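You operate a simulated robot arm through the tools that you are given. There is no shell and no other tool.

You are at the controls of a simulated robot arm. One attempt, no reset.

Task
Press the inflate button three times. Then put the yellow mix cap on the top of the low table. Then take the gold clip and put it on the yellow compass. Then close the dehumidifier door. Then take the green roll and put it on top of the hose coil. Then open the spares door, put the yellow mouthpiece unit from the counter top on the spares cupboard shelf and shut the door again. Then shut the drier drawer. The order counts. Set down upright: yellow mouthpiece unit.

It is judged by the outcome, as a careful person would: the job done as asked, and still so three seconds after it is handed in. It fails if anything else is knocked over, pushed out of place, dropped, spilled or broken. A push-on lid holds only when it is set on centred and level and pressed home; a screw cap is set on level and turned clockwise until tight.

Robot
A 7-joint arm with a two-finger parallel gripper on a trunk, on a base that moves. Base frame: it is fixed to the floor where the robot stands at the start and does not move with it; the origin is under the middle of the robot, x ahead of it, y to its left, z up. Units: m, degrees, N and s.
It reaches about 1.524 m from its shoulder. Its first joint turns from -149.0 to 149.0 degrees. Places, roughly: dehumidifier door [-3.9, -0.8, 0.3]; drier drawer [-0.7, -1.9, 0.9]; gold clip (6x4x2 cm) [-4.8, -0.7, 0.9]; green roll (15x6x6 cm) [-3.2, -1.8, 0.9]; hose coil (15x15x4 cm) [-3.1, -2.1, 0.9]; inflate button [0.9, 0, 0.9]; spares cupboard shelf [-2.8, -2.2, 0.3]; spares door [-2.6, -2, 0.3]; top of the low table [-1.8, 2.5, 0.6]; yellow compass [-2.25, 1, 0.75]; yellow mix cap [-4.25, 2, 0.75]; yellow mouthpiece unit [-3, -2, 1]. Payload 3.5 kg.
The tool frame sits at the grasp point between the pads (the TCP): z along the fingers, y along the line on which they close. The tips reach 0.023 m beyond it. Largest opening 0.094 m; finger width 0.038, thickness 0.01; the body of the gripper, 0.054 by 0.096 m, starts 0.039 m behind the TCP.
Orientation is that of the tool frame in the base frame, as [roll, pitch, yaw] about the fixed x, y, z axes, in that order (R = Rz(yaw) Ry(pitch) Rx(roll)). With the fingers straight down and closing along the base's y, the tool's x points along the base's -x, its y along +y and its z along -z.

Tools
- The arm moves only by the tool apply_moves. Its argument "increments" is a list of rows, each a list of 3 entries, a list of its own where there are three numbers: the shift along the base's x, y, z in cm, then the turn, a rotation vector about the base's x, y, z in degrees, then the gripper command, from -1 (fully open) to 1 (shut), values between in proportion. In form: [[[x, y, z], [wx, wy, wz], hand], ...]. A call has 1 to 20 rows; each row is the pose to reach, as a shift and turn from the pose commanded when the call began. Rows are played at 5 a second. More than 0.05 m and 8.6 degrees between two rows, or a gripper value outside its range, and nothing of the call is played. Where a pose cannot be reached the arm comes as near as it can. A force on the tool above 40 N (or 10 N above the force at the start of the call, whichever is more), or a blocked arm, ends the call early, and 0.2 s more pass. The fingers move at their own pace (about 0.153 m/s each) and stop on an object; they squeeze with about 32 N. The grip force told is the motor's: it shows also when the fingers shut on nothing. Time passes only in rows, and 0.2 s behind the last, so rows that repeat a pose let the fingers close. The reply holds the time, the measured pose of the TCP, the force on the tool along the base axes, the opening and the grip force, in the units named above and with some noise, with the torque about the TCP (base axes, N m) and any sound that the robot's microphone picked up.
- Cameras (640 x 400 px; columns grow to the right, rows downward): "scene" is now at [-0.2382, 0.1914, 1.2913]; the picture's right is [-0.01, -1.00, 0.00], its down [-0.35, 0.00, -0.94] and it looks along [0.94, -0.01, -0.35] (base axes); focal length 261 px, centre (320, 200). "wrist" rides on the gripper at [0.086, 0.016, -0.075] in the tool frame; the picture's right is [-0.18, 0.98, 0.00], its down [-0.58, -0.11, -0.81] and it looks along [-0.79, -0.15, 0.59] (tool axes); focal length 243 px, centre (320, 200). There is no depth. A picture from a camera that has moved, and an enlarged one, comes with that camera's place and axes in the base frame and with its lens.
- capture(camera): a new picture of that camera. The clock stands still meanwhile.
- steer(legs): drives the robot by 1 to 6 legs, each [ahead, left, turn to the left] in m, m and degrees, along the robot's own axes; the way and the turn of a leg run together, so that a leg with both is an arc; at most 1.5 m and 180 degrees a leg. The arm and the cameras ride along, it lands a little off, and it stops where it bumps. It gives what a move gives.
- head_to(pan, tilt): turns the head with the scene camera to pan (to the left, within 143 degrees either way) and tilt (down, from -29 to 69), counted from straight ahead of the robot. It gives what a move gives.
- inspect(camera, box): a new picture of the part [left, top, right, bottom] of that camera's present view, enlarged. The clock stands still meanwhile.
- finish_job(): hands the job in; it is judged then, once.

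Nothing tells you exact positions but the pictures and the camera data. Unless the task says otherwise, let go and move clear before handing in.

The tools are called after "Call:" as a command line: name --argument value ..., lists and objects as JSON in quotes. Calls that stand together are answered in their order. apply_moves: Moves the arm, as the interface text tells. Its arguments: {"type":"object","properties":{"increments":{"type":"array","items":{"type":"array"}}},"required":["increments"]} The other tools are called the same way: steer (legs) drives the base; head_to (pan, tilt) turns the head that bears the scene camera; capture (camera) takes a picture; inspect (camera, box) takes an enlarged picture of a part of a camera's view; finish_job () hands the job in.

At the start:

```text
time_s: 0.0
ee_pos: [0.6976, 0.1512, 1.0006]
ee_rot: [-179.9, 0.0, -180.0]
contact_force: [-0.6, 0.9, -0.2]
torque: [-0.01, -0.01, 0.0]
width: 0.0938
gripper_force: 0.1
robot x, y, heading: [-0.0009, -0.002, -0.1]
head pan, tilt (commanded): [-0.8, 20.5]
```

scene: 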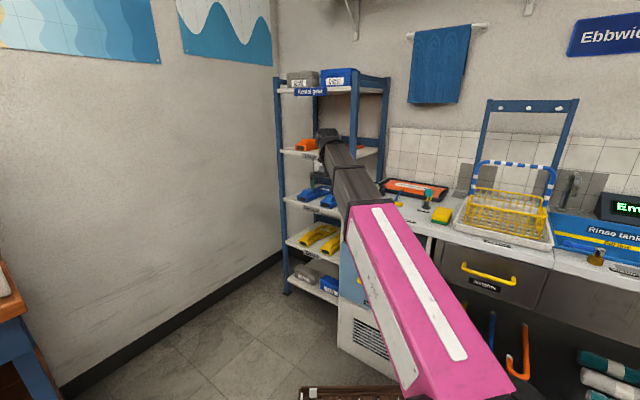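
wrist: 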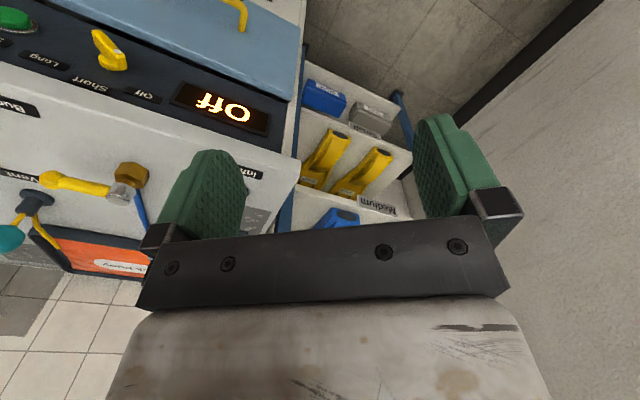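

I see the arm in front of a counter with a control panel (Off display) and a rental gear rack to the left. I'll look closer at the scene with the cameras to find the inflate button.

Call:
head_to --pan -10 --tilt 35

Call:
capture --camera "scene"

Call:
inspect --camera "wrist" --box '[0, 0, 320, 200]'

```text
time_s: 0.8
ee_pos: [0.6967, 0.1498, 0.9997]
ee_rot: [180.0, -0.1, -179.9]
contact_force: [-1.0, 0.4, -0.3]
torque: [0.0, 0.03, 0.0]
width: 0.094
gripper_force: 0.1
robot x, y, heading: [0.0007, 0.0052, 0.3]
head pan, tilt (commanded): [-10.0, 35.0]
```

```text
taken
camera scene: at [-0.2445, 0.1774, 1.2683], right [-0.17, -0.98, 0.0], down [-0.56, 0.1, -0.82], along [0.81, -0.14, -0.57], focal length 261 px, centre (320, 200)
```

scene: 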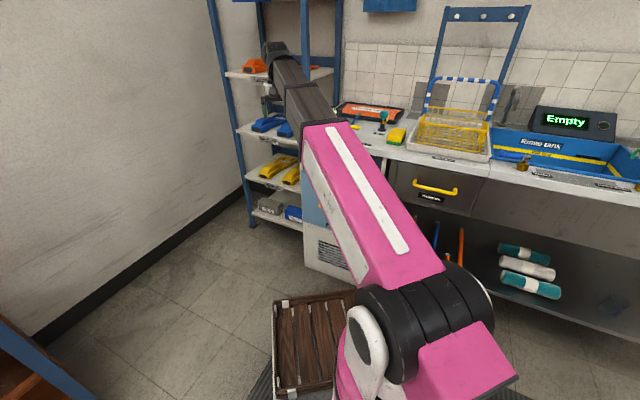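

```text
2.00 times, centred on (160, 100) of wrist
camera zoom: at [0.6107, 0.1665, 1.0742], right [0.18, 0.98, 0.0], down [0.58, -0.11, 0.81], along [0.79, -0.15, -0.59], focal length 485 px, centre (640, 400)
```

zoom: 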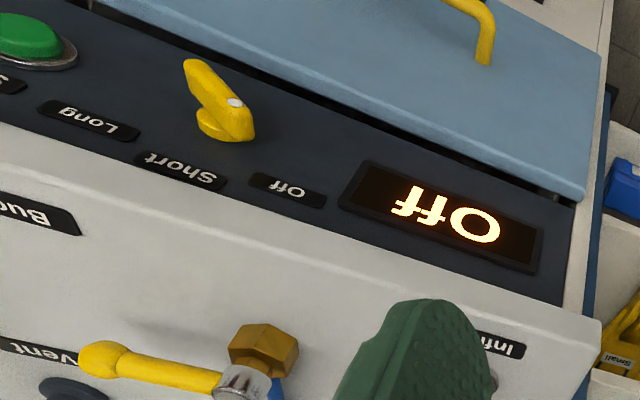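

The white machine with the "Off" display and the Vent/Inflate labels is right in front of the gripper, hidden by a finger. I'll lift and back the arm up a bit to see the button.

Call:
apply_moves --increments '[[[-3, 0, 3], [0, 0, 0], -1], [[-6, 0, 6], [0, 0, 0], -1], [[-9, 0, 9], [0, 0, 0], -1], [[-12, 0, 12], [0, 0, 0], -1]]'

Call:
capture --camera "wrist"

Call:
capture --camera "scene"

```text
time_s: 1.4
ee_pos: [0.6495, 0.1508, 1.0496]
ee_rot: [-180.0, 1.0, 180.0]
contact_force: [6.1, 1.9, -11.7]
torque: [-0.17, -0.71, -0.17]
width: 0.0939
gripper_force: 0.0
robot x, y, heading: [-0.0018, -0.0002, -0.1]
head pan, tilt (commanded): [-10.0, 35.0]
stopped in row 2: the force on the tool passed its limit at 79 N (the readings are from after the stop); the commanded pose is now the measured one
```

```text
taken
camera wrist: at [0.5616, 0.1671, 1.1229], right [0.18, 0.98, 0.0], down [0.57, -0.11, 0.82], along [0.8, -0.15, -0.58], focal length 243 px, centre (320, 200)
```

wrist: 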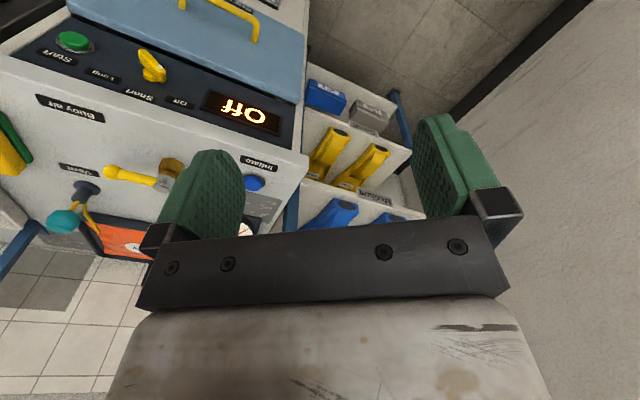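

```text
taken
camera scene: at [-0.2445, 0.1773, 1.2682], right [-0.17, -0.98, 0.0], down [-0.56, 0.1, -0.82], along [0.81, -0.14, -0.57], focal length 261 px, centre (320, 200)
```

scene: 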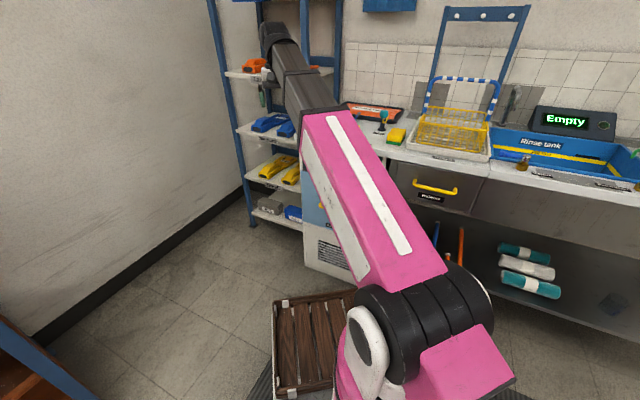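

The blue button by the "Inflate" label is now visible in the wrist view; the stop was likely from a jerky start. I'll shift more gently for a second view to triangulate it.

Call:
apply_moves --increments '[[[0, 0.5, 0.5], [0, 0, 0], -1], [[0, 1.5, 1.5], [0, 0, 0], -1], [[0, 3, 3], [0, 0, 0], -1], [[0, 5, 5], [0, 0, 0], -1], [[0, 6.5, 6.5], [0, 0, 0], -1], [[0, 7, 7], [0, 0, 0], -1]]'

Call:
capture --camera "wrist"

```text
time_s: 1.8
ee_pos: [0.651, 0.1565, 1.0571]
ee_rot: [-179.9, 1.4, -179.7]
contact_force: [5.1, 1.5, -10.0]
torque: [-0.14, -0.52, -0.2]
width: 0.0938
gripper_force: 0.1
robot x, y, heading: [0.0039, 0.0007, 0.2]
head pan, tilt (commanded): [-10.0, 35.0]
stopped in row 2: the force on the tool passed its limit at 50 N (the readings are from after the stop); the commanded pose is now the measured one
```

```text
taken
camera wrist: at [0.5619, 0.1725, 1.1286], right [0.18, 0.98, 0.0], down [0.56, -0.1, 0.82], along [0.81, -0.15, -0.57], focal length 243 px, centre (320, 200)
```

wrist: 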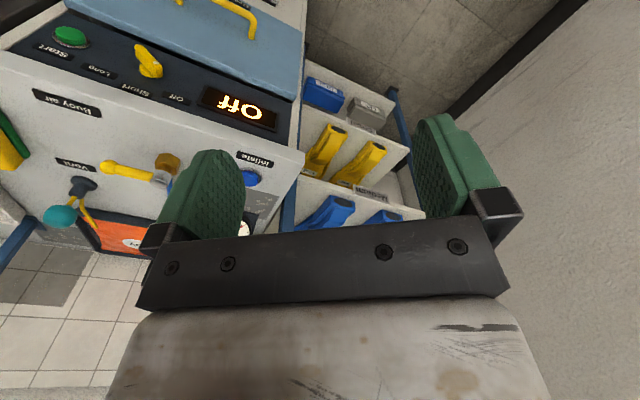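

The arm is still meeting a real resistance when moving up. I'll look up with the head to see what is near the wrist.

Call:
head_to --pan 10 --tilt 5

Call:
capture --camera "scene"

Call:
inspect --camera "scene" --box '[260, 120, 460, 245]'

```text
time_s: 2.8
ee_pos: [0.6508, 0.158, 1.0566]
ee_rot: [-179.9, 1.4, -179.7]
contact_force: [8.6, 1.6, -19.3]
torque: [-0.24, -1.24, -0.21]
width: 0.094
gripper_force: 0.1
robot x, y, heading: [0.0, 0.0021, -0.1]
head pan, tilt (commanded): [10.0, 5.0]
```

```text
taken
camera scene: at [-0.2408, 0.2085, 1.3164], right [0.17, -0.98, 0.0], down [-0.09, -0.02, -1.0], along [0.98, 0.17, -0.09], focal length 261 px, centre (320, 200)
```

scene: 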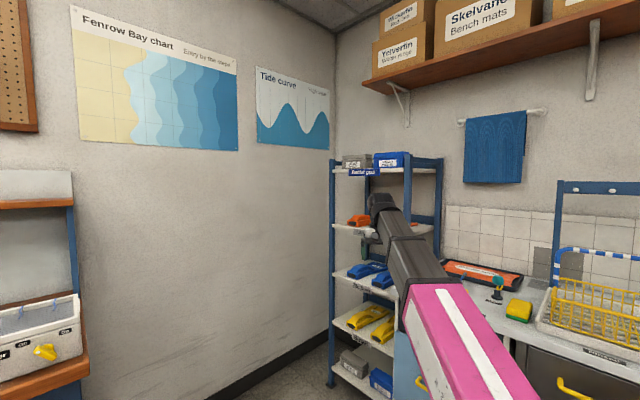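

```text
3.20 times, centred on (360, 182) of scene
camera zoom: at [-0.2408, 0.2085, 1.3164], right [0.17, -0.98, 0.0], down [-0.09, -0.02, -1.0], along [0.98, 0.17, -0.09], focal length 836 px, centre (192, 256)
```

zoom: 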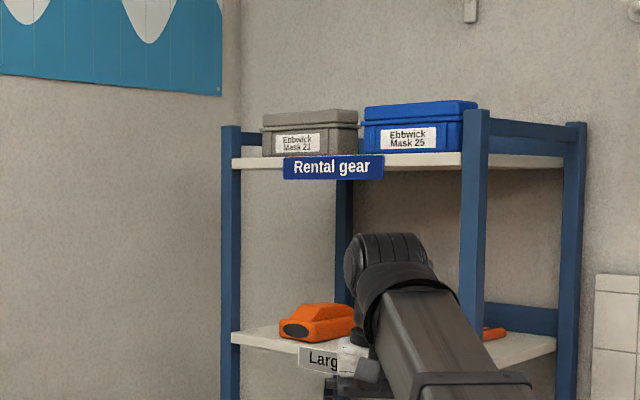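

Nothing obvious above; I'll zoom on the wrist region from a lower tilt.

Call:
head_to --pan 0 --tilt 20

Call:
inspect --camera "scene" --box '[260, 80, 420, 180]'

Call:
capture --camera "scene"

```text
time_s: 3.5
ee_pos: [0.6505, 0.1574, 1.0569]
ee_rot: [-179.9, 1.3, -179.7]
contact_force: [9.9, 3.6, -22.5]
torque: [-0.29, -1.49, -0.26]
width: 0.094
gripper_force: 0.0
robot x, y, heading: [-0.0021, -0.0007, -0.1]
head pan, tilt (commanded): [0.0, 20.0]
```

```text
4.00 times, centred on (340, 130) of scene
camera zoom: at [-0.2381, 0.1927, 1.2922], right [0.0, -1.0, 0.0], down [-0.34, 0.0, -0.94], along [0.94, 0.0, -0.34], focal length 1044 px, centre (240, 480)
```

zoom: 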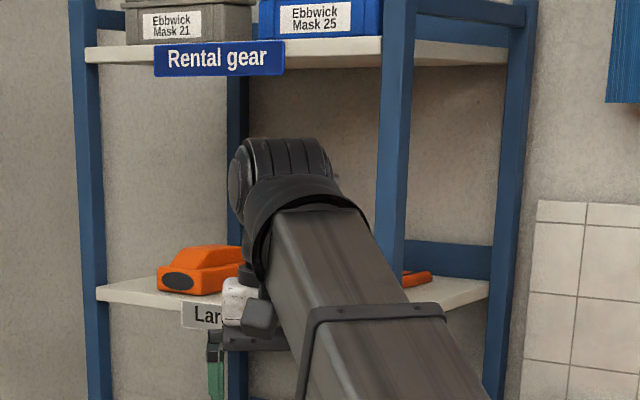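

```text
taken
camera scene: at [-0.2381, 0.1927, 1.2922], right [0.0, -1.0, 0.0], down [-0.34, 0.0, -0.94], along [0.94, 0.0, -0.34], focal length 261 px, centre (320, 200)
```

scene: 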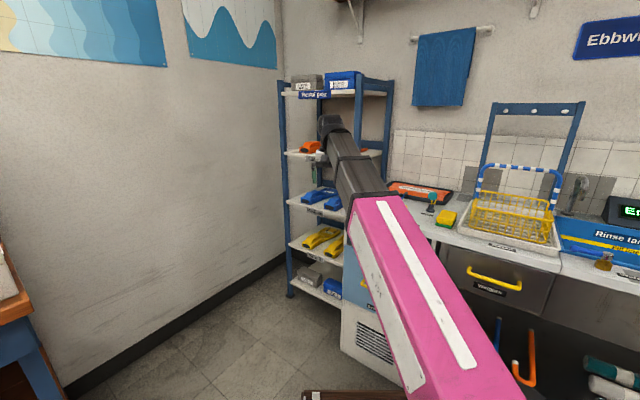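

The gripper's body was bumping the robot's own forearm (wrist folded too tight), so I'll go forward-down a little and then sideways so the button comes between the fingers in view.

Call:
apply_moves --increments '[[[1, 0, -0.5], [0, -0.3, 0], -1], [[2.5, 0, -1], [0, -0.6, 0], -1], [[4, 0, -2], [0, -1, 0], -1], [[4, -2, -2.5], [0, -1.3, 0], -1], [[4, -5, -2.5], [0, -1.3, 0], -1], [[4, -8, -2.5], [0, -1.3, 0], -1], [[4, -11, -2.5], [0, -1.3, 0], -1], [[4, -12.5, -2.5], [0, -1.3, 0], -1], [[4, -13, -2.5], [0, -1.3, 0], -1]]'

Call:
capture --camera "wrist"

```text
time_s: 5.5
ee_pos: [0.69, 0.0279, 1.0316]
ee_rot: [-179.9, 2.6, -179.7]
contact_force: [-0.4, 0.1, 0.1]
torque: [-0.01, -0.01, 0.0]
width: 0.0942
gripper_force: 0.1
robot x, y, heading: [0.0023, -0.0017, 0.1]
head pan, tilt (commanded): [0.0, 20.0]
```

```text
taken
camera wrist: at [0.5991, 0.0428, 1.1013], right [0.18, 0.98, 0.01], down [0.54, -0.1, 0.83], along [0.82, -0.15, -0.55], focal length 243 px, centre (320, 200)
```

wrist: 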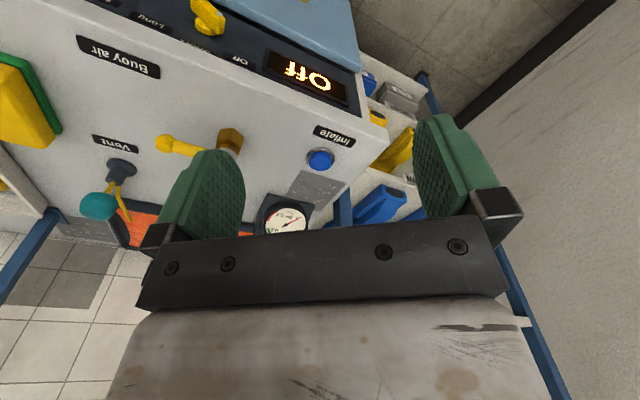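

The blue inflate button triangulates to about [0.862, -0.005, 0.853] on the horizontal top of the machine (which stands turned ~35°). I'll shut the fingers, level the tool and move over the button.

Call:
apply_moves --increments '[[[1, 0, 0], [0, 0.5, 0], 1], [[4, -0.5, 0], [0, 1, 0], 1], [[8, -1, 0], [0, 1.5, 0], 1], [[12, -2, -1], [0, 2, 0], 1], [[15, -3, -3], [0, 2.6, 0], 1], [[17, -3.3, -6], [0, 2.6, 0], 1], [[17.2, -3.3, -9], [0, 2.6, 0], 1], [[17.2, -3.3, -10], [0, 2.6, 0], 1], [[17.2, -3.3, -10], [0, 2.6, 0], 1]]'

Call:
capture --camera "wrist"

Call:
capture --camera "scene"

```text
time_s: 7.5
ee_pos: [0.8614, -0.0051, 0.9306]
ee_rot: [-179.9, 0.0, -179.7]
contact_force: [0.7, -0.4, -0.6]
torque: [0.0, -0.01, -0.01]
width: 0.0001
gripper_force: 31.9
robot x, y, heading: [0.0012, -0.0001, -0.1]
head pan, tilt (commanded): [0.0, 20.0]
```

```text
taken
camera wrist: at [0.7748, 0.0099, 1.0052], right [0.18, 0.98, 0.0], down [0.58, -0.1, 0.81], along [0.79, -0.15, -0.59], focal length 243 px, centre (320, 200)
```

wrist: 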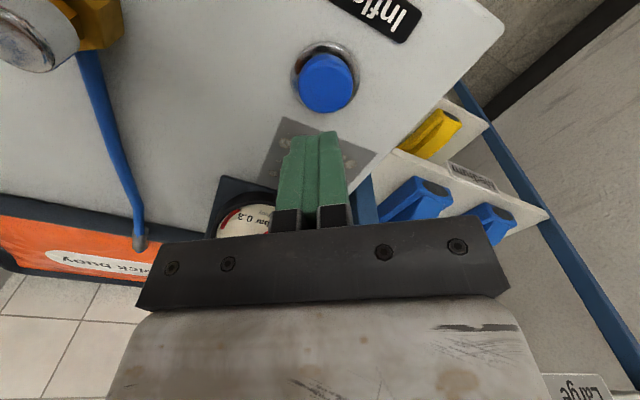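

```text
taken
camera scene: at [-0.2381, 0.1926, 1.2921], right [0.0, -1.0, 0.0], down [-0.34, 0.0, -0.94], along [0.94, 0.0, -0.34], focal length 261 px, centre (320, 200)
```

scene: 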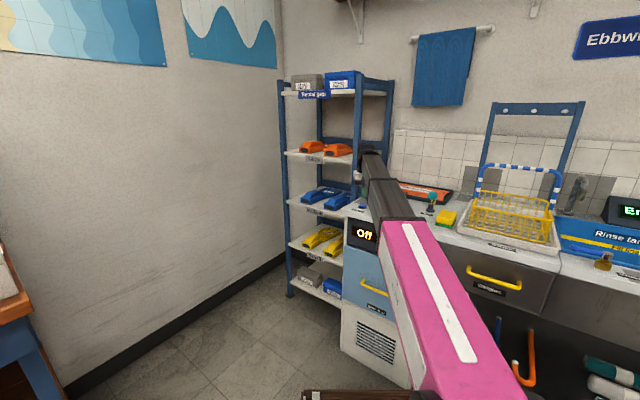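

The closed fingers are over the button (button top about [0.858, -0.004, 0.85]). I'll lower gently towards it.

Call:
apply_moves --increments '[[[-0.3, 0.1, -1], [0, 0, 0], 1], [[-0.3, 0.1, -2.5], [0, 0, 0], 1], [[-0.3, 0.1, -4], [0, 0, 0], 1], [[-0.3, 0.1, -4.8], [0, 0, 0], 1], [[-0.3, 0.1, -5], [0, 0, 0], 1]]'

Call:
capture --camera "wrist"

```text
time_s: 8.7
ee_pos: [0.8591, -0.0067, 0.8831]
ee_rot: [-179.9, 0.2, -179.7]
contact_force: [3.8, -2.3, 38.3]
torque: [-0.07, 0.3, 0.16]
width: 0.0
gripper_force: 32.3
robot x, y, heading: [-0.0006, -0.0018, 0.2]
head pan, tilt (commanded): [0.0, 20.0]
heard: click
```

```text
taken
camera wrist: at [0.772, 0.0094, 0.9571], right [0.18, 0.98, 0.0], down [0.58, -0.1, 0.81], along [0.8, -0.15, -0.59], focal length 243 px, centre (320, 200)
```

wrist: 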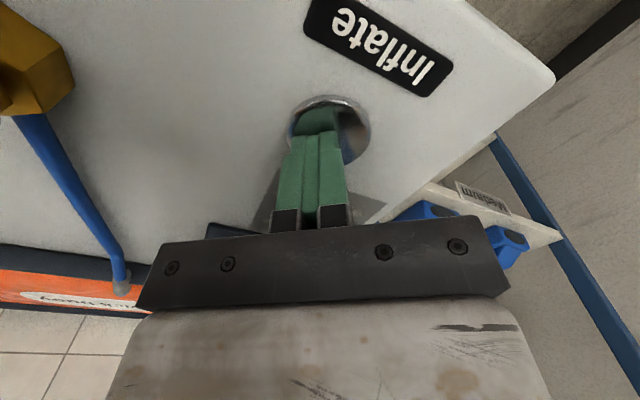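

A click was heard — first press counted. I'll rise clear to release, then press again.

Call:
apply_moves --increments '[[[0, 0, 1.5], [0, 0, 0], 1], [[0, 0, 3], [0, 0, 0], 1], [[0, 0, 3], [0, 0, 0], 1], [[0, 0, 3], [0, 0, 0], 1]]'

Call:
inspect --camera "wrist" --box '[160, 0, 480, 200]'

```text
time_s: 9.7
ee_pos: [0.8591, -0.0049, 0.9113]
ee_rot: [-179.9, -0.1, -179.7]
contact_force: [0.1, 0.8, 0.0]
torque: [0.01, 0.02, -0.02]
width: 0.0
gripper_force: 32.3
robot x, y, heading: [0.0023, -0.0029, -0.1]
head pan, tilt (commanded): [0.0, 20.0]
```

```text
2.00 times, centred on (320, 100) of wrist
camera zoom: at [0.7717, 0.0104, 0.9859], right [0.18, 0.98, 0.0], down [0.58, -0.1, 0.81], along [0.79, -0.15, -0.59], focal length 485 px, centre (320, 400)
```

zoom: 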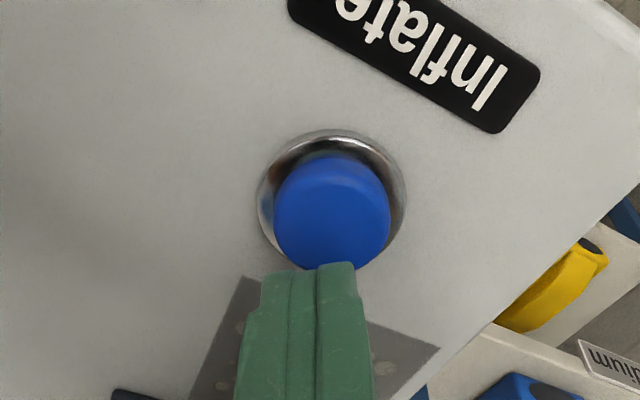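

The button sprang back up. Pressing a second time in the same spot, then releasing.

Call:
apply_moves --increments '[[[0, 0, -1], [0, 0, 0], 1], [[0, 0, -2.2], [0, 0, 0], 1], [[0, 0, -2.8], [0, 0, 0], 1], [[0, 0, -2.95], [0, 0, 0], 1]]'

```text
time_s: 10.7
ee_pos: [0.8591, -0.0048, 0.8832]
ee_rot: [-179.9, 0.1, -179.7]
contact_force: [-3.9, -2.9, 37.0]
torque: [-0.04, 0.36, 0.03]
width: 0.0
gripper_force: 32.0
robot x, y, heading: [0.0036, -0.0012, -0.1]
head pan, tilt (commanded): [0.0, 20.0]
heard: click
```

Second click heard. Releasing again.

Call:
apply_moves --increments '[[[0, 0, 1.5], [0, 0, 0], 1], [[0, 0, 2.95], [0, 0, 0], 1], [[0, 0, 2.95], [0, 0, 0], 1], [[0, 0, 2.95], [0, 0, 0], 1]]'

Call:
apply_moves --increments '[[[0, 0, -1], [0, 0, 0], 1], [[0, 0, -2.2], [0, 0, 0], 1], [[0, 0, -2.8], [0, 0, 0], 1], [[0, 0, -2.95], [0, 0, 0], 1]]'

```text
time_s: 11.7
ee_pos: [0.8594, -0.0055, 0.9108]
ee_rot: [-179.9, 0.1, -179.7]
contact_force: [-0.7, -1.0, 0.0]
torque: [0.04, -0.01, -0.02]
width: 0.0002
gripper_force: 32.1
robot x, y, heading: [0.001, -0.0, -0.3]
head pan, tilt (commanded): [0.0, 20.0]
```

```text
time_s: 12.7
ee_pos: [0.8596, -0.0072, 0.8824]
ee_rot: [-179.9, 0.2, -179.7]
contact_force: [3.6, -6.8, 34.5]
torque: [-0.14, 0.22, 0.12]
width: 0.0
gripper_force: 32.1
robot x, y, heading: [0.0002, 0.0013, 0.0]
head pan, tilt (commanded): [0.0, 20.0]
heard: click
```

Three clicks heard, so the button has been pressed three times. Now I raise the hand clear and look round the room.

Call:
apply_moves --increments '[[[0, 0, 2], [0, 0, 0], 1], [[0, 0, 5], [0, 0, 0], 1], [[0, 0, 9], [0, 0, 0], 1], [[-3, 0, 12], [0, 0, 0], 0], [[-7, 0, 13.5], [0, 0, 0], 0], [[-11, 0, 14], [0, 0, 0], 0], [[-14, 0, 14], [0, 0, 0], 0], [[-15, 0, 14], [0, 0, 0], 0]]'

Call:
head_to --pan 90 --tilt 20

Call:
capture --camera "scene"

Call:
head_to --pan 140 --tilt 20

Call:
capture --camera "scene"

Call:
head_to --pan -140 --tilt 20

Call:
capture --camera "scene"

Call:
head_to --pan -80 --tilt 20

Call:
capture --camera "scene"

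```text
time_s: 14.5
ee_pos: [0.7089, -0.0045, 1.0224]
ee_rot: [-179.9, 0.0, -179.6]
contact_force: [0.0, -0.7, -0.3]
torque: [0.02, 0.0, 0.0]
width: 0.0471
gripper_force: 0.0
robot x, y, heading: [0.0003, -0.0028, -0.1]
head pan, tilt (commanded): [0.0, 20.0]
```

```text
time_s: 16.2
ee_pos: [0.7096, -0.0038, 1.0224]
ee_rot: [-179.8, 0.0, -179.6]
contact_force: [-0.5, -0.4, 0.9]
torque: [-0.01, 0.01, -0.01]
width: 0.0469
gripper_force: 0.1
robot x, y, heading: [-0.0009, 0.0031, -0.1]
head pan, tilt (commanded): [90.0, 20.0]
```

```text
taken
camera scene: at [-0.3312, 0.2857, 1.2921], right [1.0, 0.0, 0.0], down [0.0, -0.34, -0.94], along [0.0, 0.94, -0.34], focal length 261 px, centre (320, 200)
```

scene: 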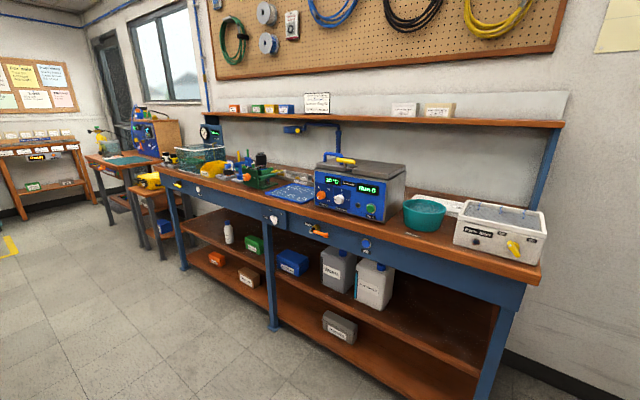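

```text
time_s: 17.4
ee_pos: [0.7098, -0.0033, 1.0219]
ee_rot: [-179.9, 0.0, -179.7]
contact_force: [-0.3, -1.0, 0.0]
torque: [0.05, 0.0, -0.01]
width: 0.047
gripper_force: 0.1
robot x, y, heading: [0.001, 0.0022, -0.0]
head pan, tilt (commanded): [140.0, 20.0]
```

```text
taken
camera scene: at [-0.4025, 0.2525, 1.2921], right [0.64, 0.77, 0.0], down [0.26, -0.22, -0.94], along [-0.72, 0.6, -0.34], focal length 261 px, centre (320, 200)
```

scene: 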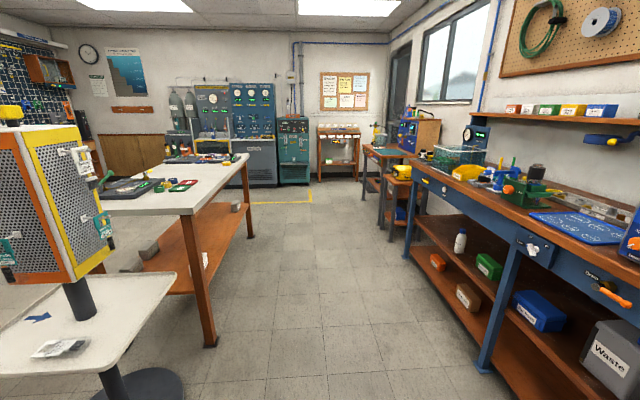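

```text
time_s: 21.2
ee_pos: [0.7088, -0.0046, 1.0221]
ee_rot: [-179.9, 0.0, -179.8]
contact_force: [-0.6, 0.1, 0.9]
torque: [-0.02, -0.02, 0.0]
width: 0.0471
gripper_force: 0.0
robot x, y, heading: [-0.0004, 0.002, -0.1]
head pan, tilt (commanded): [-140.0, 20.0]
```

```text
taken
camera scene: at [-0.4026, 0.1327, 1.2921], right [-0.64, 0.77, 0.0], down [0.26, 0.22, -0.94], along [-0.72, -0.6, -0.34], focal length 261 px, centre (320, 200)
```

scene: 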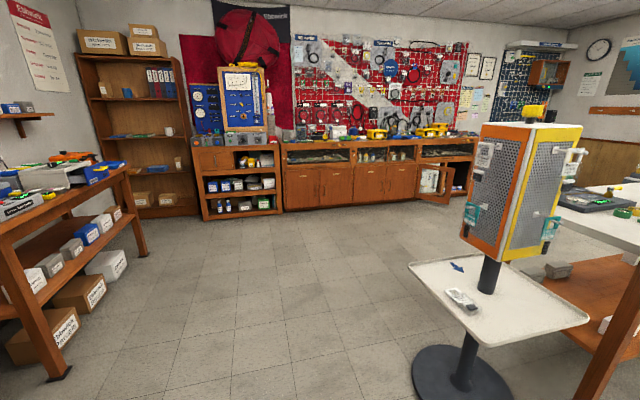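

```text
time_s: 22.5
ee_pos: [0.7102, -0.0044, 1.0221]
ee_rot: [-179.9, 0.1, -179.7]
contact_force: [-0.4, 0.1, -0.8]
torque: [-0.01, 0.03, 0.03]
width: 0.0469
gripper_force: 0.0
robot x, y, heading: [0.0022, -0.0006, 0.1]
head pan, tilt (commanded): [-80.0, 20.0]
```

```text
taken
camera scene: at [-0.3151, 0.1009, 1.2921], right [-0.98, -0.17, 0.0], down [-0.06, 0.34, -0.94], along [0.16, -0.93, -0.34], focal length 261 px, centre (320, 200)
```

scene: 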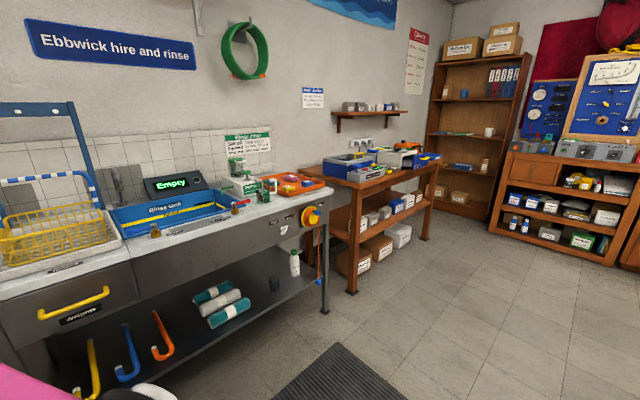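

The room is turned about -33° relative to my frame: the mix cap is on the console at the far wall, the low table lies along the left (pegboard) side, the compass on the centre table. I'll back off, turn left toward the far wall and check the surroundings.

Call:
steer --legs '[[-0.3, 0, 0], [0, 0, 147]]'

Call:
head_to --pan 0 --tilt 25

Call:
capture --camera "scene"

```text
time_s: 30.5
ee_pos: [-0.8769, 0.4086, 1.0221]
ee_rot: [-179.9, 0.0, -34.5]
contact_force: [-0.1, 0.1, 0.0]
torque: [0.01, -0.05, -0.04]
width: 0.0472
gripper_force: 0.0
robot x, y, heading: [-0.2983, 0.0001, 145.2]
head pan, tilt (commanded): [-80.0, 20.0]
```

```text
time_s: 32.1
ee_pos: [-0.8773, 0.4082, 1.0223]
ee_rot: [-180.0, -0.1, -34.6]
contact_force: [0.3, 0.1, 0.7]
torque: [-0.01, -0.05, 0.0]
width: 0.0468
gripper_force: 0.0
robot x, y, heading: [-0.2977, -0.0, 145.6]
head pan, tilt (commanded): [0.0, 25.0]
```

```text
taken
camera scene: at [-0.2121, -0.2901, 1.284], right [0.57, 0.82, 0.0], down [0.35, -0.24, -0.91], along [-0.74, 0.52, -0.42], focal length 261 px, centre (320, 200)
```

scene: 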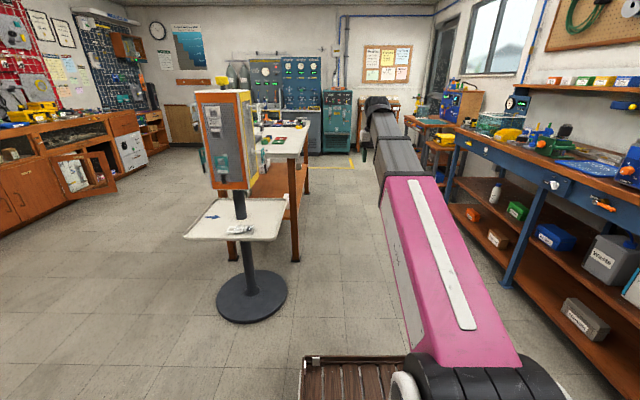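

The aisle ahead is clear between the centre table (left) and workbench (right). I'll shift right to the aisle middle and drive along it.

Call:
steer --legs '[[0.2, -0.38, 0.5], [1.4, 0, 0], [1.1, 0, 0]]'

Call:
capture --camera "scene"

```text
time_s: 46.6
ee_pos: [-2.9823, 2.1329, 1.0215]
ee_rot: [-179.9, 0.0, -30.9]
contact_force: [0.5, -0.9, 0.2]
torque: [-0.03, -0.03, 0.0]
width: 0.0468
gripper_force: 0.1
robot x, y, heading: [-2.377, 1.7652, 148.6]
head pan, tilt (commanded): [0.0, 25.0]
```

```text
taken
camera scene: at [-2.2747, 1.4784, 1.284], right [0.52, 0.86, 0.0], down [0.36, -0.22, -0.91], along [-0.78, 0.47, -0.42], focal length 261 px, centre (320, 200)
```

scene: 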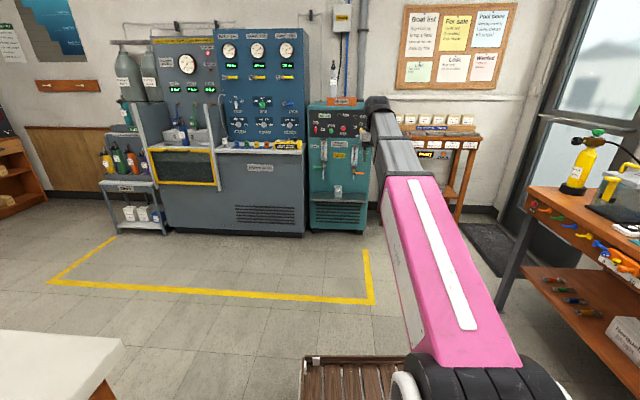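

The compressor/mix console is ahead on the far wall. Zooming on its ledge to find the yellow mix cap.

Call:
inspect --camera "scene" --box '[180, 80, 340, 180]'

Call:
inspect --camera "scene" --box '[120, 80, 240, 180]'

```text
4.00 times, centred on (260, 130) of scene
camera zoom: at [-2.2747, 1.4784, 1.284], right [0.52, 0.86, 0.0], down [0.36, -0.22, -0.91], along [-0.78, 0.47, -0.42], focal length 1044 px, centre (560, 480)
```

zoom: 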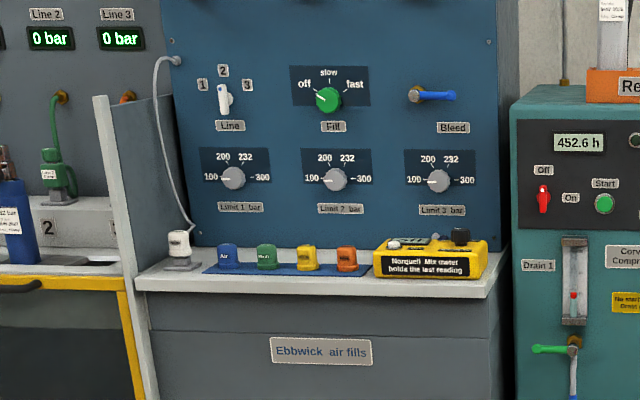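

```text
4.00 times, centred on (180, 130) of scene
camera zoom: at [-2.2747, 1.4784, 1.284], right [0.52, 0.86, 0.0], down [0.36, -0.22, -0.91], along [-0.78, 0.47, -0.42], focal length 1044 px, centre (880, 480)
```

zoom: 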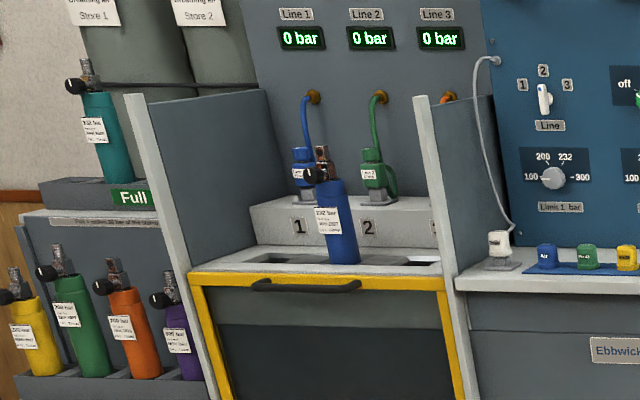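

The yellow Mix cap stands on the ledge in a row (blue, green, yellow, orange) at roughly [-4.35, 2.12, 0.8]. I'll drive past the end of the centre table and shift left to stand in front of it.

Call:
steer --legs '[[0.75, 0, -2.6], [0, 0.72, 0]]'

Call:
head_to --pan 0 --tilt 30

Call:
capture --camera "scene"

Call:
capture --camera "wrist"

```text
time_s: 54.1
ee_pos: [-3.9882, 1.9655, 1.0223]
ee_rot: [-179.9, 0.0, -33.4]
contact_force: [-0.9, 0.0, 0.0]
torque: [-0.01, 0.01, -0.03]
width: 0.047
gripper_force: 0.0
robot x, y, heading: [-3.4037, 1.5691, 146.1]
head pan, tilt (commanded): [0.0, 25.0]
```

```text
time_s: 54.7
ee_pos: [-3.9879, 1.9634, 1.0219]
ee_rot: [-179.9, 0.0, -33.4]
contact_force: [-0.7, 0.3, -0.2]
torque: [0.03, 0.01, 0.0]
width: 0.047
gripper_force: 0.0
robot x, y, heading: [-3.4002, 1.5661, 146.2]
head pan, tilt (commanded): [0.0, 30.0]
```

```text
taken
camera scene: at [-3.3076, 1.2793, 1.2761], right [0.55, 0.83, 0.0], down [0.42, -0.28, -0.87], along [-0.72, 0.48, -0.5], focal length 261 px, centre (320, 200)
```

scene: 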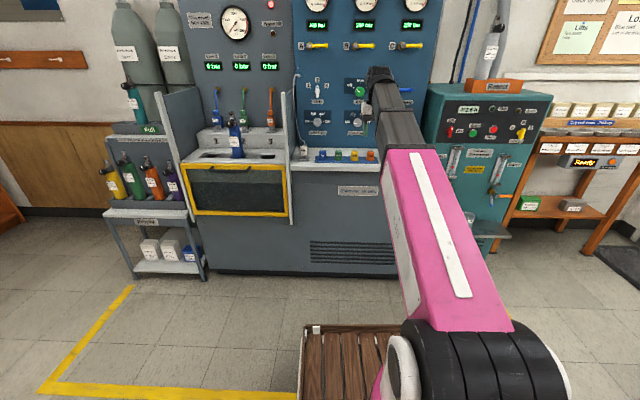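

```text
taken
camera wrist: at [-3.9257, 1.9025, 1.0963], right [-0.69, -0.72, 0.0], down [-0.43, 0.41, 0.81], along [-0.58, 0.56, -0.59], focal length 243 px, centre (320, 200)
```

wrist: 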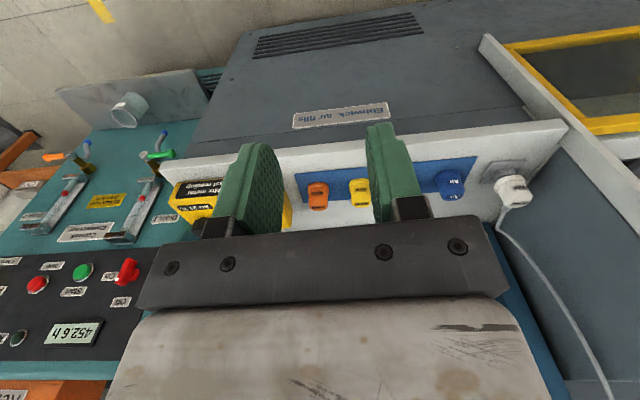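

The yellow cap triangulates to about [-4.24, 2.10, 0.815], almost straight ahead at 1.0 m. I'll zoom in on it from both cameras before reaching.

Call:
inspect --camera "scene" --box '[290, 120, 390, 185]'

Call:
inspect --camera "wrist" --box '[260, 140, 480, 240]'

```text
6.15 times, centred on (340, 152) of scene
camera zoom: at [-3.3076, 1.2793, 1.2761], right [0.55, 0.83, 0.0], down [0.42, -0.28, -0.87], along [-0.72, 0.48, -0.5], focal length 1607 px, centre (197, 492)
```

zoom: 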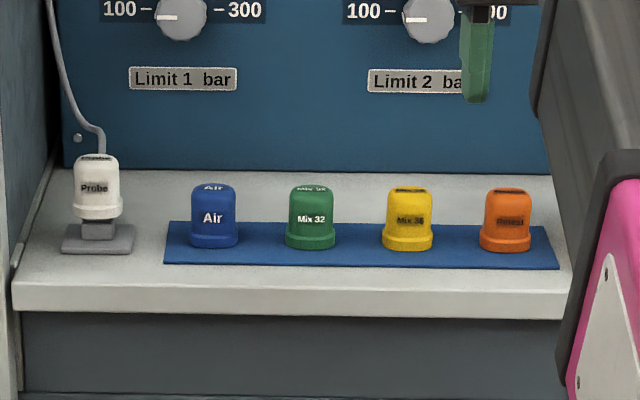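

```text
2.91 times, centred on (370, 190) of wrist
camera zoom: at [-3.9257, 1.9025, 1.0963], right [-0.69, -0.72, 0.0], down [-0.43, 0.41, 0.81], along [-0.58, 0.56, -0.59], focal length 706 px, centre (174, 229)
```

zoom: 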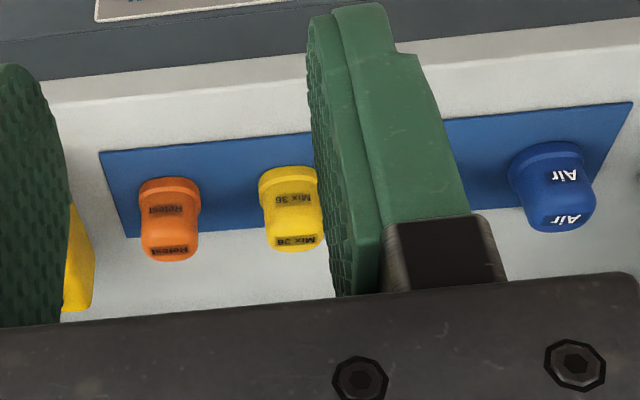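

The cap is about 4 cm tall standing on a ledge at z≈0.80 with ~8 cm spacing to its neighbours. I'll move above it with fingers partly open (closing along the row).

Call:
apply_moves --increments '[[[-2, 1, 0], [0, 0, 0], -0.3], [[-5, 2.8, 0], [0, 0, 0], -0.3], [[-9, 5, 0], [0, 0, 0], -0.3], [[-13, 7.2, 0], [0, 0, 0], -0.3], [[-17, 9.4, 0], [0, 0, 0], -0.3], [[-21, 11.6, -1], [0, 0, 0], -0.3], [[-24, 13.3, -3], [0, 0, 0], -0.3], [[-25, 13.8, -6], [0, 0, 0], -0.3], [[-25, 13.8, -8], [0, 0, 0], -0.3], [[-25, 13.8, -9], [0, 0, 0], -0.3], [[-25, 13.8, -9], [0, 0, 0], -0.3]]'

Call:
capture --camera "wrist"

Call:
inspect --camera "scene" --box '[290, 80, 450, 180]'

```text
time_s: 57.1
ee_pos: [-4.2392, 2.1012, 0.9317]
ee_rot: [-180.0, 0.0, -33.4]
contact_force: [0.1, 0.6, -0.6]
torque: [-0.03, 0.01, -0.03]
width: 0.061
gripper_force: 0.0
robot x, y, heading: [-3.4022, 1.5678, 146.4]
head pan, tilt (commanded): [0.0, 30.0]
```

```text
taken
camera wrist: at [-4.1757, 2.0402, 1.0055], right [-0.69, -0.72, 0.0], down [-0.43, 0.41, 0.81], along [-0.58, 0.56, -0.59], focal length 243 px, centre (320, 200)
```

wrist: 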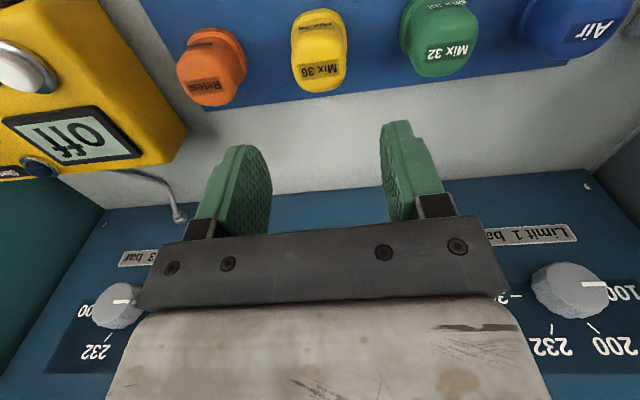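

```text
4.00 times, centred on (370, 130) of scene
camera zoom: at [-3.3076, 1.2793, 1.276], right [0.55, 0.83, 0.0], down [0.42, -0.28, -0.87], along [-0.72, 0.48, -0.5], focal length 1044 px, centre (120, 480)
```

zoom: 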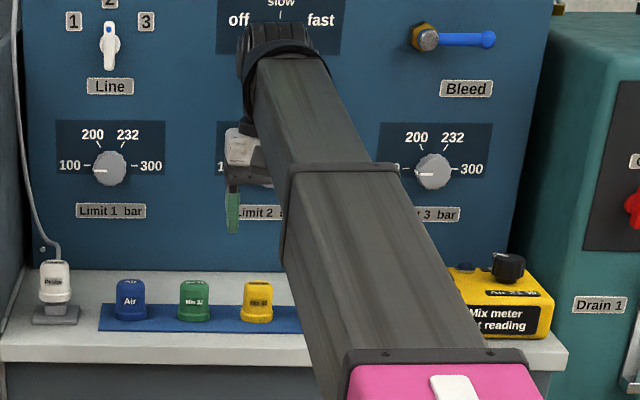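

Nicely lined up laterally; the cap is ~0.8 cm nearer to me than the TCP. I'll correct and descend to grasp.

Call:
apply_moves --increments '[[[0.7, -0.5, -1], [0, 0, 0], -0.3], [[0.7, -0.5, -3], [0, 0, 0], -0.3], [[0.7, -0.5, -5.5], [0, 0, 0], -0.3], [[0.7, -0.5, -8], [0, 0, 0], -0.3], [[0.7, -0.5, -9.5], [0, 0, 0], -0.3], [[0.7, -0.5, -10.1], [0, 0, 0], -0.3], [[0.7, -0.5, -10.1], [0, 0, 0], -0.3]]'

Call:
capture --camera "wrist"

```text
time_s: 58.7
ee_pos: [-4.2303, 2.0977, 0.8312]
ee_rot: [180.0, 0.0, -33.4]
contact_force: [-0.5, 0.3, 0.7]
torque: [0.02, 0.02, -0.01]
width: 0.061
gripper_force: 0.0
robot x, y, heading: [-3.4008, 1.5679, 146.4]
head pan, tilt (commanded): [0.0, 30.0]
```

```text
taken
camera wrist: at [-4.168, 2.0349, 0.9058], right [-0.69, -0.72, 0.0], down [-0.43, 0.41, 0.81], along [-0.58, 0.56, -0.59], focal length 243 px, centre (320, 200)
```

wrist: 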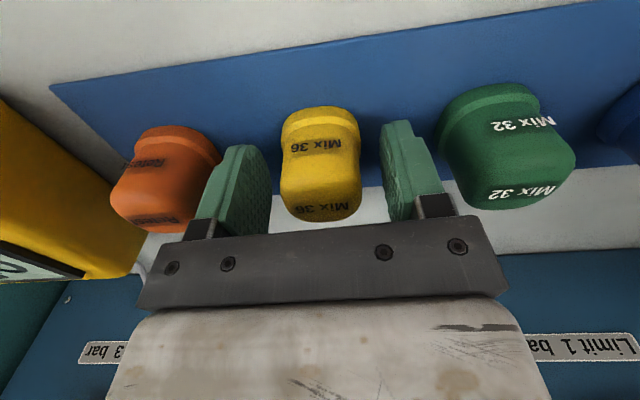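

The cap sits between the pads. Closing the fingers.

Call:
apply_moves --increments '[[[0, 0, 0], [0, 0, 0], 0.3], [[0, 0, 0], [0, 0, 0], 0.6], [[0, 0, 0], [0, 0, 0], 1], [[0, 0, 0], [0, 0, 0], 1], [[0, 0, 0], [0, 0, 0], 1]]'

Call:
capture --camera "wrist"

```text
time_s: 59.9
ee_pos: [-4.2306, 2.0973, 0.8304]
ee_rot: [-179.9, 0.0, -33.4]
contact_force: [-0.5, -0.3, 0.3]
torque: [-0.03, 0.02, 0.0]
width: 0.0397
gripper_force: 31.6
robot x, y, heading: [-3.3981, 1.5677, 146.2]
head pan, tilt (commanded): [0.0, 30.0]
```

```text
taken
camera wrist: at [-4.168, 2.0349, 0.906], right [-0.69, -0.72, 0.0], down [-0.43, 0.41, 0.81], along [-0.58, 0.56, -0.59], focal length 243 px, centre (320, 200)
```

wrist: 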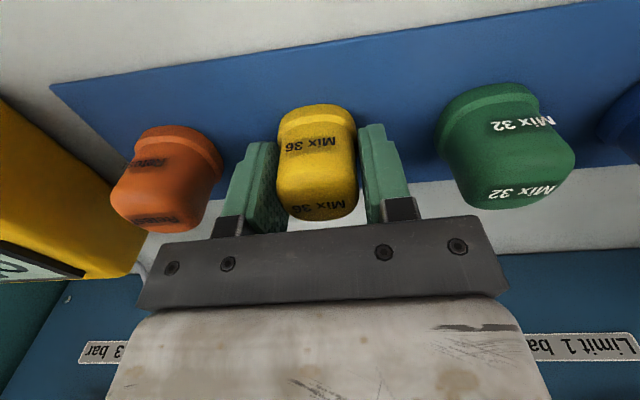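

Gripped (0.040 m). Lifting straight up, then drawing back toward the robot.

Call:
apply_moves --increments '[[[0, 0, 1], [0, 0, 0], 1], [[0, 0, 3], [0, 0, 0], 1], [[0, 0, 6], [0, 0, 0], 1], [[0, 0, 10], [0, 0, 0], 1], [[0.8, -0.5, 14], [0, 0, 0], 1], [[3, -1.9, 17], [0, 0, 0], 1], [[6.5, -4.3, 18.5], [0, 0, 0], 1], [[10.5, -6.9, 19], [0, 0, 0], 1], [[14.5, -9.6, 19], [0, 0, 0], 1], [[18.5, -12.2, 19], [0, 0, 0], 1], [[21.5, -14.2, 19], [0, 0, 0], 1], [[23, -15, 19], [0, 0, 0], 1]]'

Call:
capture --camera "wrist"

Call:
capture --camera "scene"

```text
time_s: 62.5
ee_pos: [-4.0019, 1.948, 1.0204]
ee_rot: [-179.9, 0.1, -33.4]
contact_force: [0.6, -0.6, 0.1]
torque: [0.0, -0.01, 0.02]
width: 0.0
gripper_force: 32.0
robot x, y, heading: [-3.399, 1.5681, 146.5]
head pan, tilt (commanded): [0.0, 30.0]
```

```text
taken
camera wrist: at [-3.94, 1.886, 1.0945], right [-0.69, -0.72, 0.0], down [-0.43, 0.41, 0.81], along [-0.58, 0.56, -0.59], focal length 243 px, centre (320, 200)
```

wrist: 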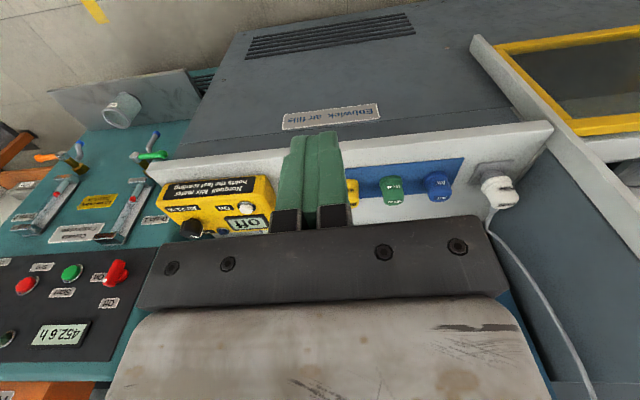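

```text
taken
camera scene: at [-3.3076, 1.2793, 1.276], right [0.55, 0.83, 0.0], down [0.42, -0.28, -0.87], along [-0.72, 0.48, -0.5], focal length 261 px, centre (320, 200)
```

scene: 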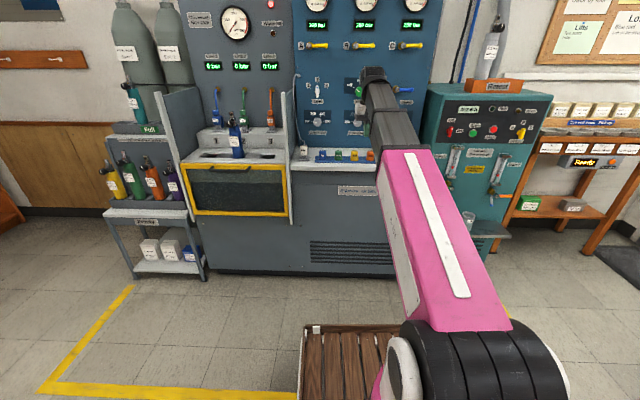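

The fingers came up empty — the cap slipped out and seems to be still in its place. Zooming to check it.

Call:
inspect --camera "scene" --box '[290, 120, 390, 185]'

Call:
inspect --camera "wrist" --box '[260, 140, 480, 240]'

```text
6.15 times, centred on (340, 152) of scene
camera zoom: at [-3.3076, 1.2793, 1.276], right [0.55, 0.83, 0.0], down [0.42, -0.28, -0.87], along [-0.72, 0.48, -0.5], focal length 1607 px, centre (197, 492)
```

zoom: 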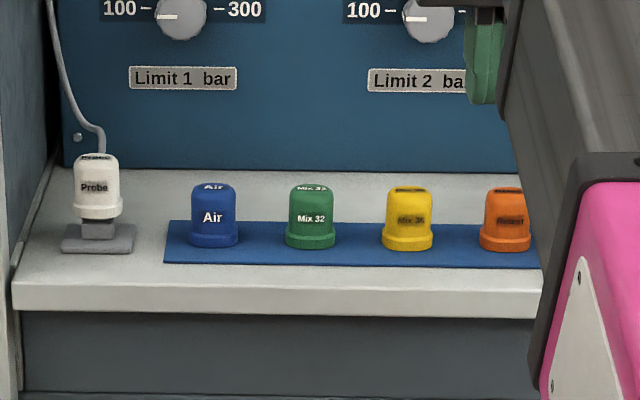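

```text
2.91 times, centred on (370, 190) of wrist
camera zoom: at [-3.94, 1.886, 1.0945], right [-0.69, -0.72, 0.0], down [-0.43, 0.41, 0.81], along [-0.58, 0.56, -0.59], focal length 706 px, centre (174, 229)
```

zoom: 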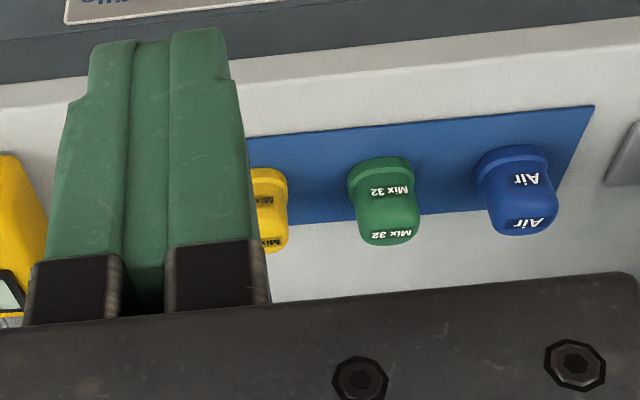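

The cap is still upright and in line, so I'll retry with a lower, firmer grip and lift slowly while checking.

Call:
apply_moves --increments '[[[-2, 1.3, 0], [0, 0, 0], -0.3], [[-6, 3.9, 0], [0, 0, 0], -0.3], [[-10, 6.5, 0], [0, 0, 0], -0.3], [[-14, 9.1, 0], [0, 0, 0], -0.3], [[-18, 11.7, 0], [0, 0, 0], -0.3], [[-21.5, 14, -1], [0, 0, 0], -0.3], [[-23, 15, -4], [0, 0, 0], -0.3], [[-23, 15, -8], [0, 0, 0], -0.3], [[-23, 15, -12], [0, 0, 0], -0.3], [[-23, 15, -15], [0, 0, 0], -0.3], [[-23, 15, -17], [0, 0, 0], -0.3], [[-23, 15, -18.5], [0, 0, 0], -0.3], [[-23, 15, -19], [0, 0, 0], -0.3], [[-23, 15, -19.3], [0, 0, 0], -0.3]]'

Call:
capture --camera "wrist"

```text
time_s: 65.5
ee_pos: [-4.2312, 2.097, 0.8287]
ee_rot: [-179.9, 0.0, -33.4]
contact_force: [0.1, -0.3, -0.9]
torque: [-0.03, 0.03, -0.01]
width: 0.0609
gripper_force: 0.1
robot x, y, heading: [-3.3987, 1.5691, 146.5]
head pan, tilt (commanded): [0.0, 30.0]
```

```text
taken
camera wrist: at [-4.1686, 2.0347, 0.9015], right [-0.69, -0.72, 0.0], down [-0.43, 0.41, 0.81], along [-0.58, 0.56, -0.59], focal length 243 px, centre (320, 200)
```

wrist: 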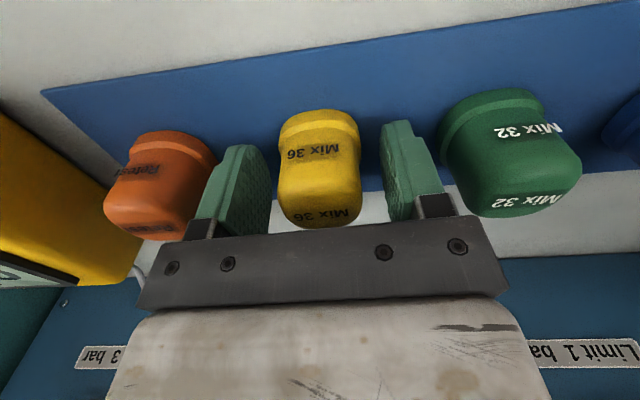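

Lowering a few more millimetres to get the pads around the cap's base flange.

Call:
apply_moves --increments '[[[0, 0, -0.3], [0, 0, 0], -0.3], [[0, 0, -0.5], [0, 0, 0], -0.3], [[0, 0, -0.5], [0, 0, 0], -0.3]]'

```text
time_s: 66.2
ee_pos: [-4.2306, 2.0965, 0.8261]
ee_rot: [-180.0, 0.1, -33.3]
contact_force: [3.0, -2.3, 12.2]
torque: [-0.52, 0.01, 0.09]
width: 0.061
gripper_force: 0.0
robot x, y, heading: [-3.3991, 1.5645, 146.2]
head pan, tilt (commanded): [0.0, 30.0]
stopped in row 3: the force on the tool passed its limit at 43 N (the readings are from after the stop); the commanded pose is now the measured one
```

The ledge is touched at tip height ≈0.803. I'll rise 2 mm, close, and lift very slowly.

Call:
apply_moves --increments '[[[0, 0, 0.2], [0, 0, 0], -0.3], [[0, 0, 0.2], [0, 0, 0], 0.3], [[0, 0, 0.2], [0, 0, 0], 1], [[0, 0, 0.2], [0, 0, 0], 1], [[0, 0, 0.2], [0, 0, 0], 1], [[0, 0, 0.2], [0, 0, 0], 1]]'

Call:
apply_moves --increments '[[[0, 0, 0.2], [0, 0, 0], 1], [[0, 0, 0.5], [0, 0, 0], 1], [[0, 0, 0.8], [0, 0, 0], 1], [[0, 0, 0.8], [0, 0, 0], 1]]'

Call:
capture --camera "wrist"

```text
time_s: 67.6
ee_pos: [-4.2311, 2.0969, 0.8265]
ee_rot: [179.9, 0.0, -33.3]
contact_force: [-0.8, -0.1, -1.5]
torque: [-0.04, -0.04, -0.01]
width: 0.0397
gripper_force: 31.5
robot x, y, heading: [-3.3999, 1.5682, 146.3]
head pan, tilt (commanded): [0.0, 30.0]
```

```text
time_s: 68.6
ee_pos: [-4.231, 2.0964, 0.8347]
ee_rot: [179.9, 0.1, -33.4]
contact_force: [0.4, 0.8, -0.1]
torque: [0.01, -0.03, -0.02]
width: 0.0398
gripper_force: 32.0
robot x, y, heading: [-3.4016, 1.5676, 146.2]
head pan, tilt (commanded): [0.0, 30.0]
```

```text
taken
camera wrist: at [-4.1685, 2.035, 0.9097], right [-0.69, -0.72, 0.0], down [-0.42, 0.41, 0.81], along [-0.58, 0.56, -0.59], focal length 243 px, centre (320, 200)
```

wrist: 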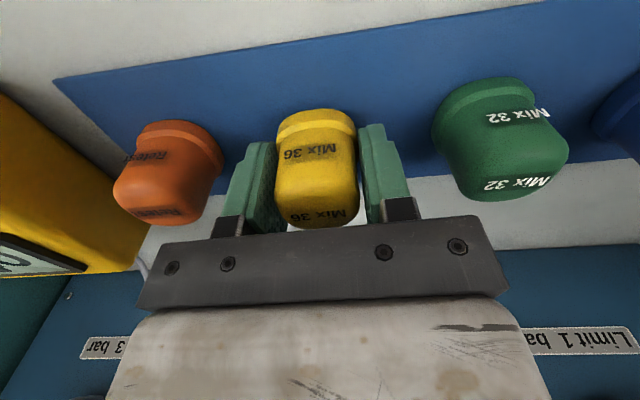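

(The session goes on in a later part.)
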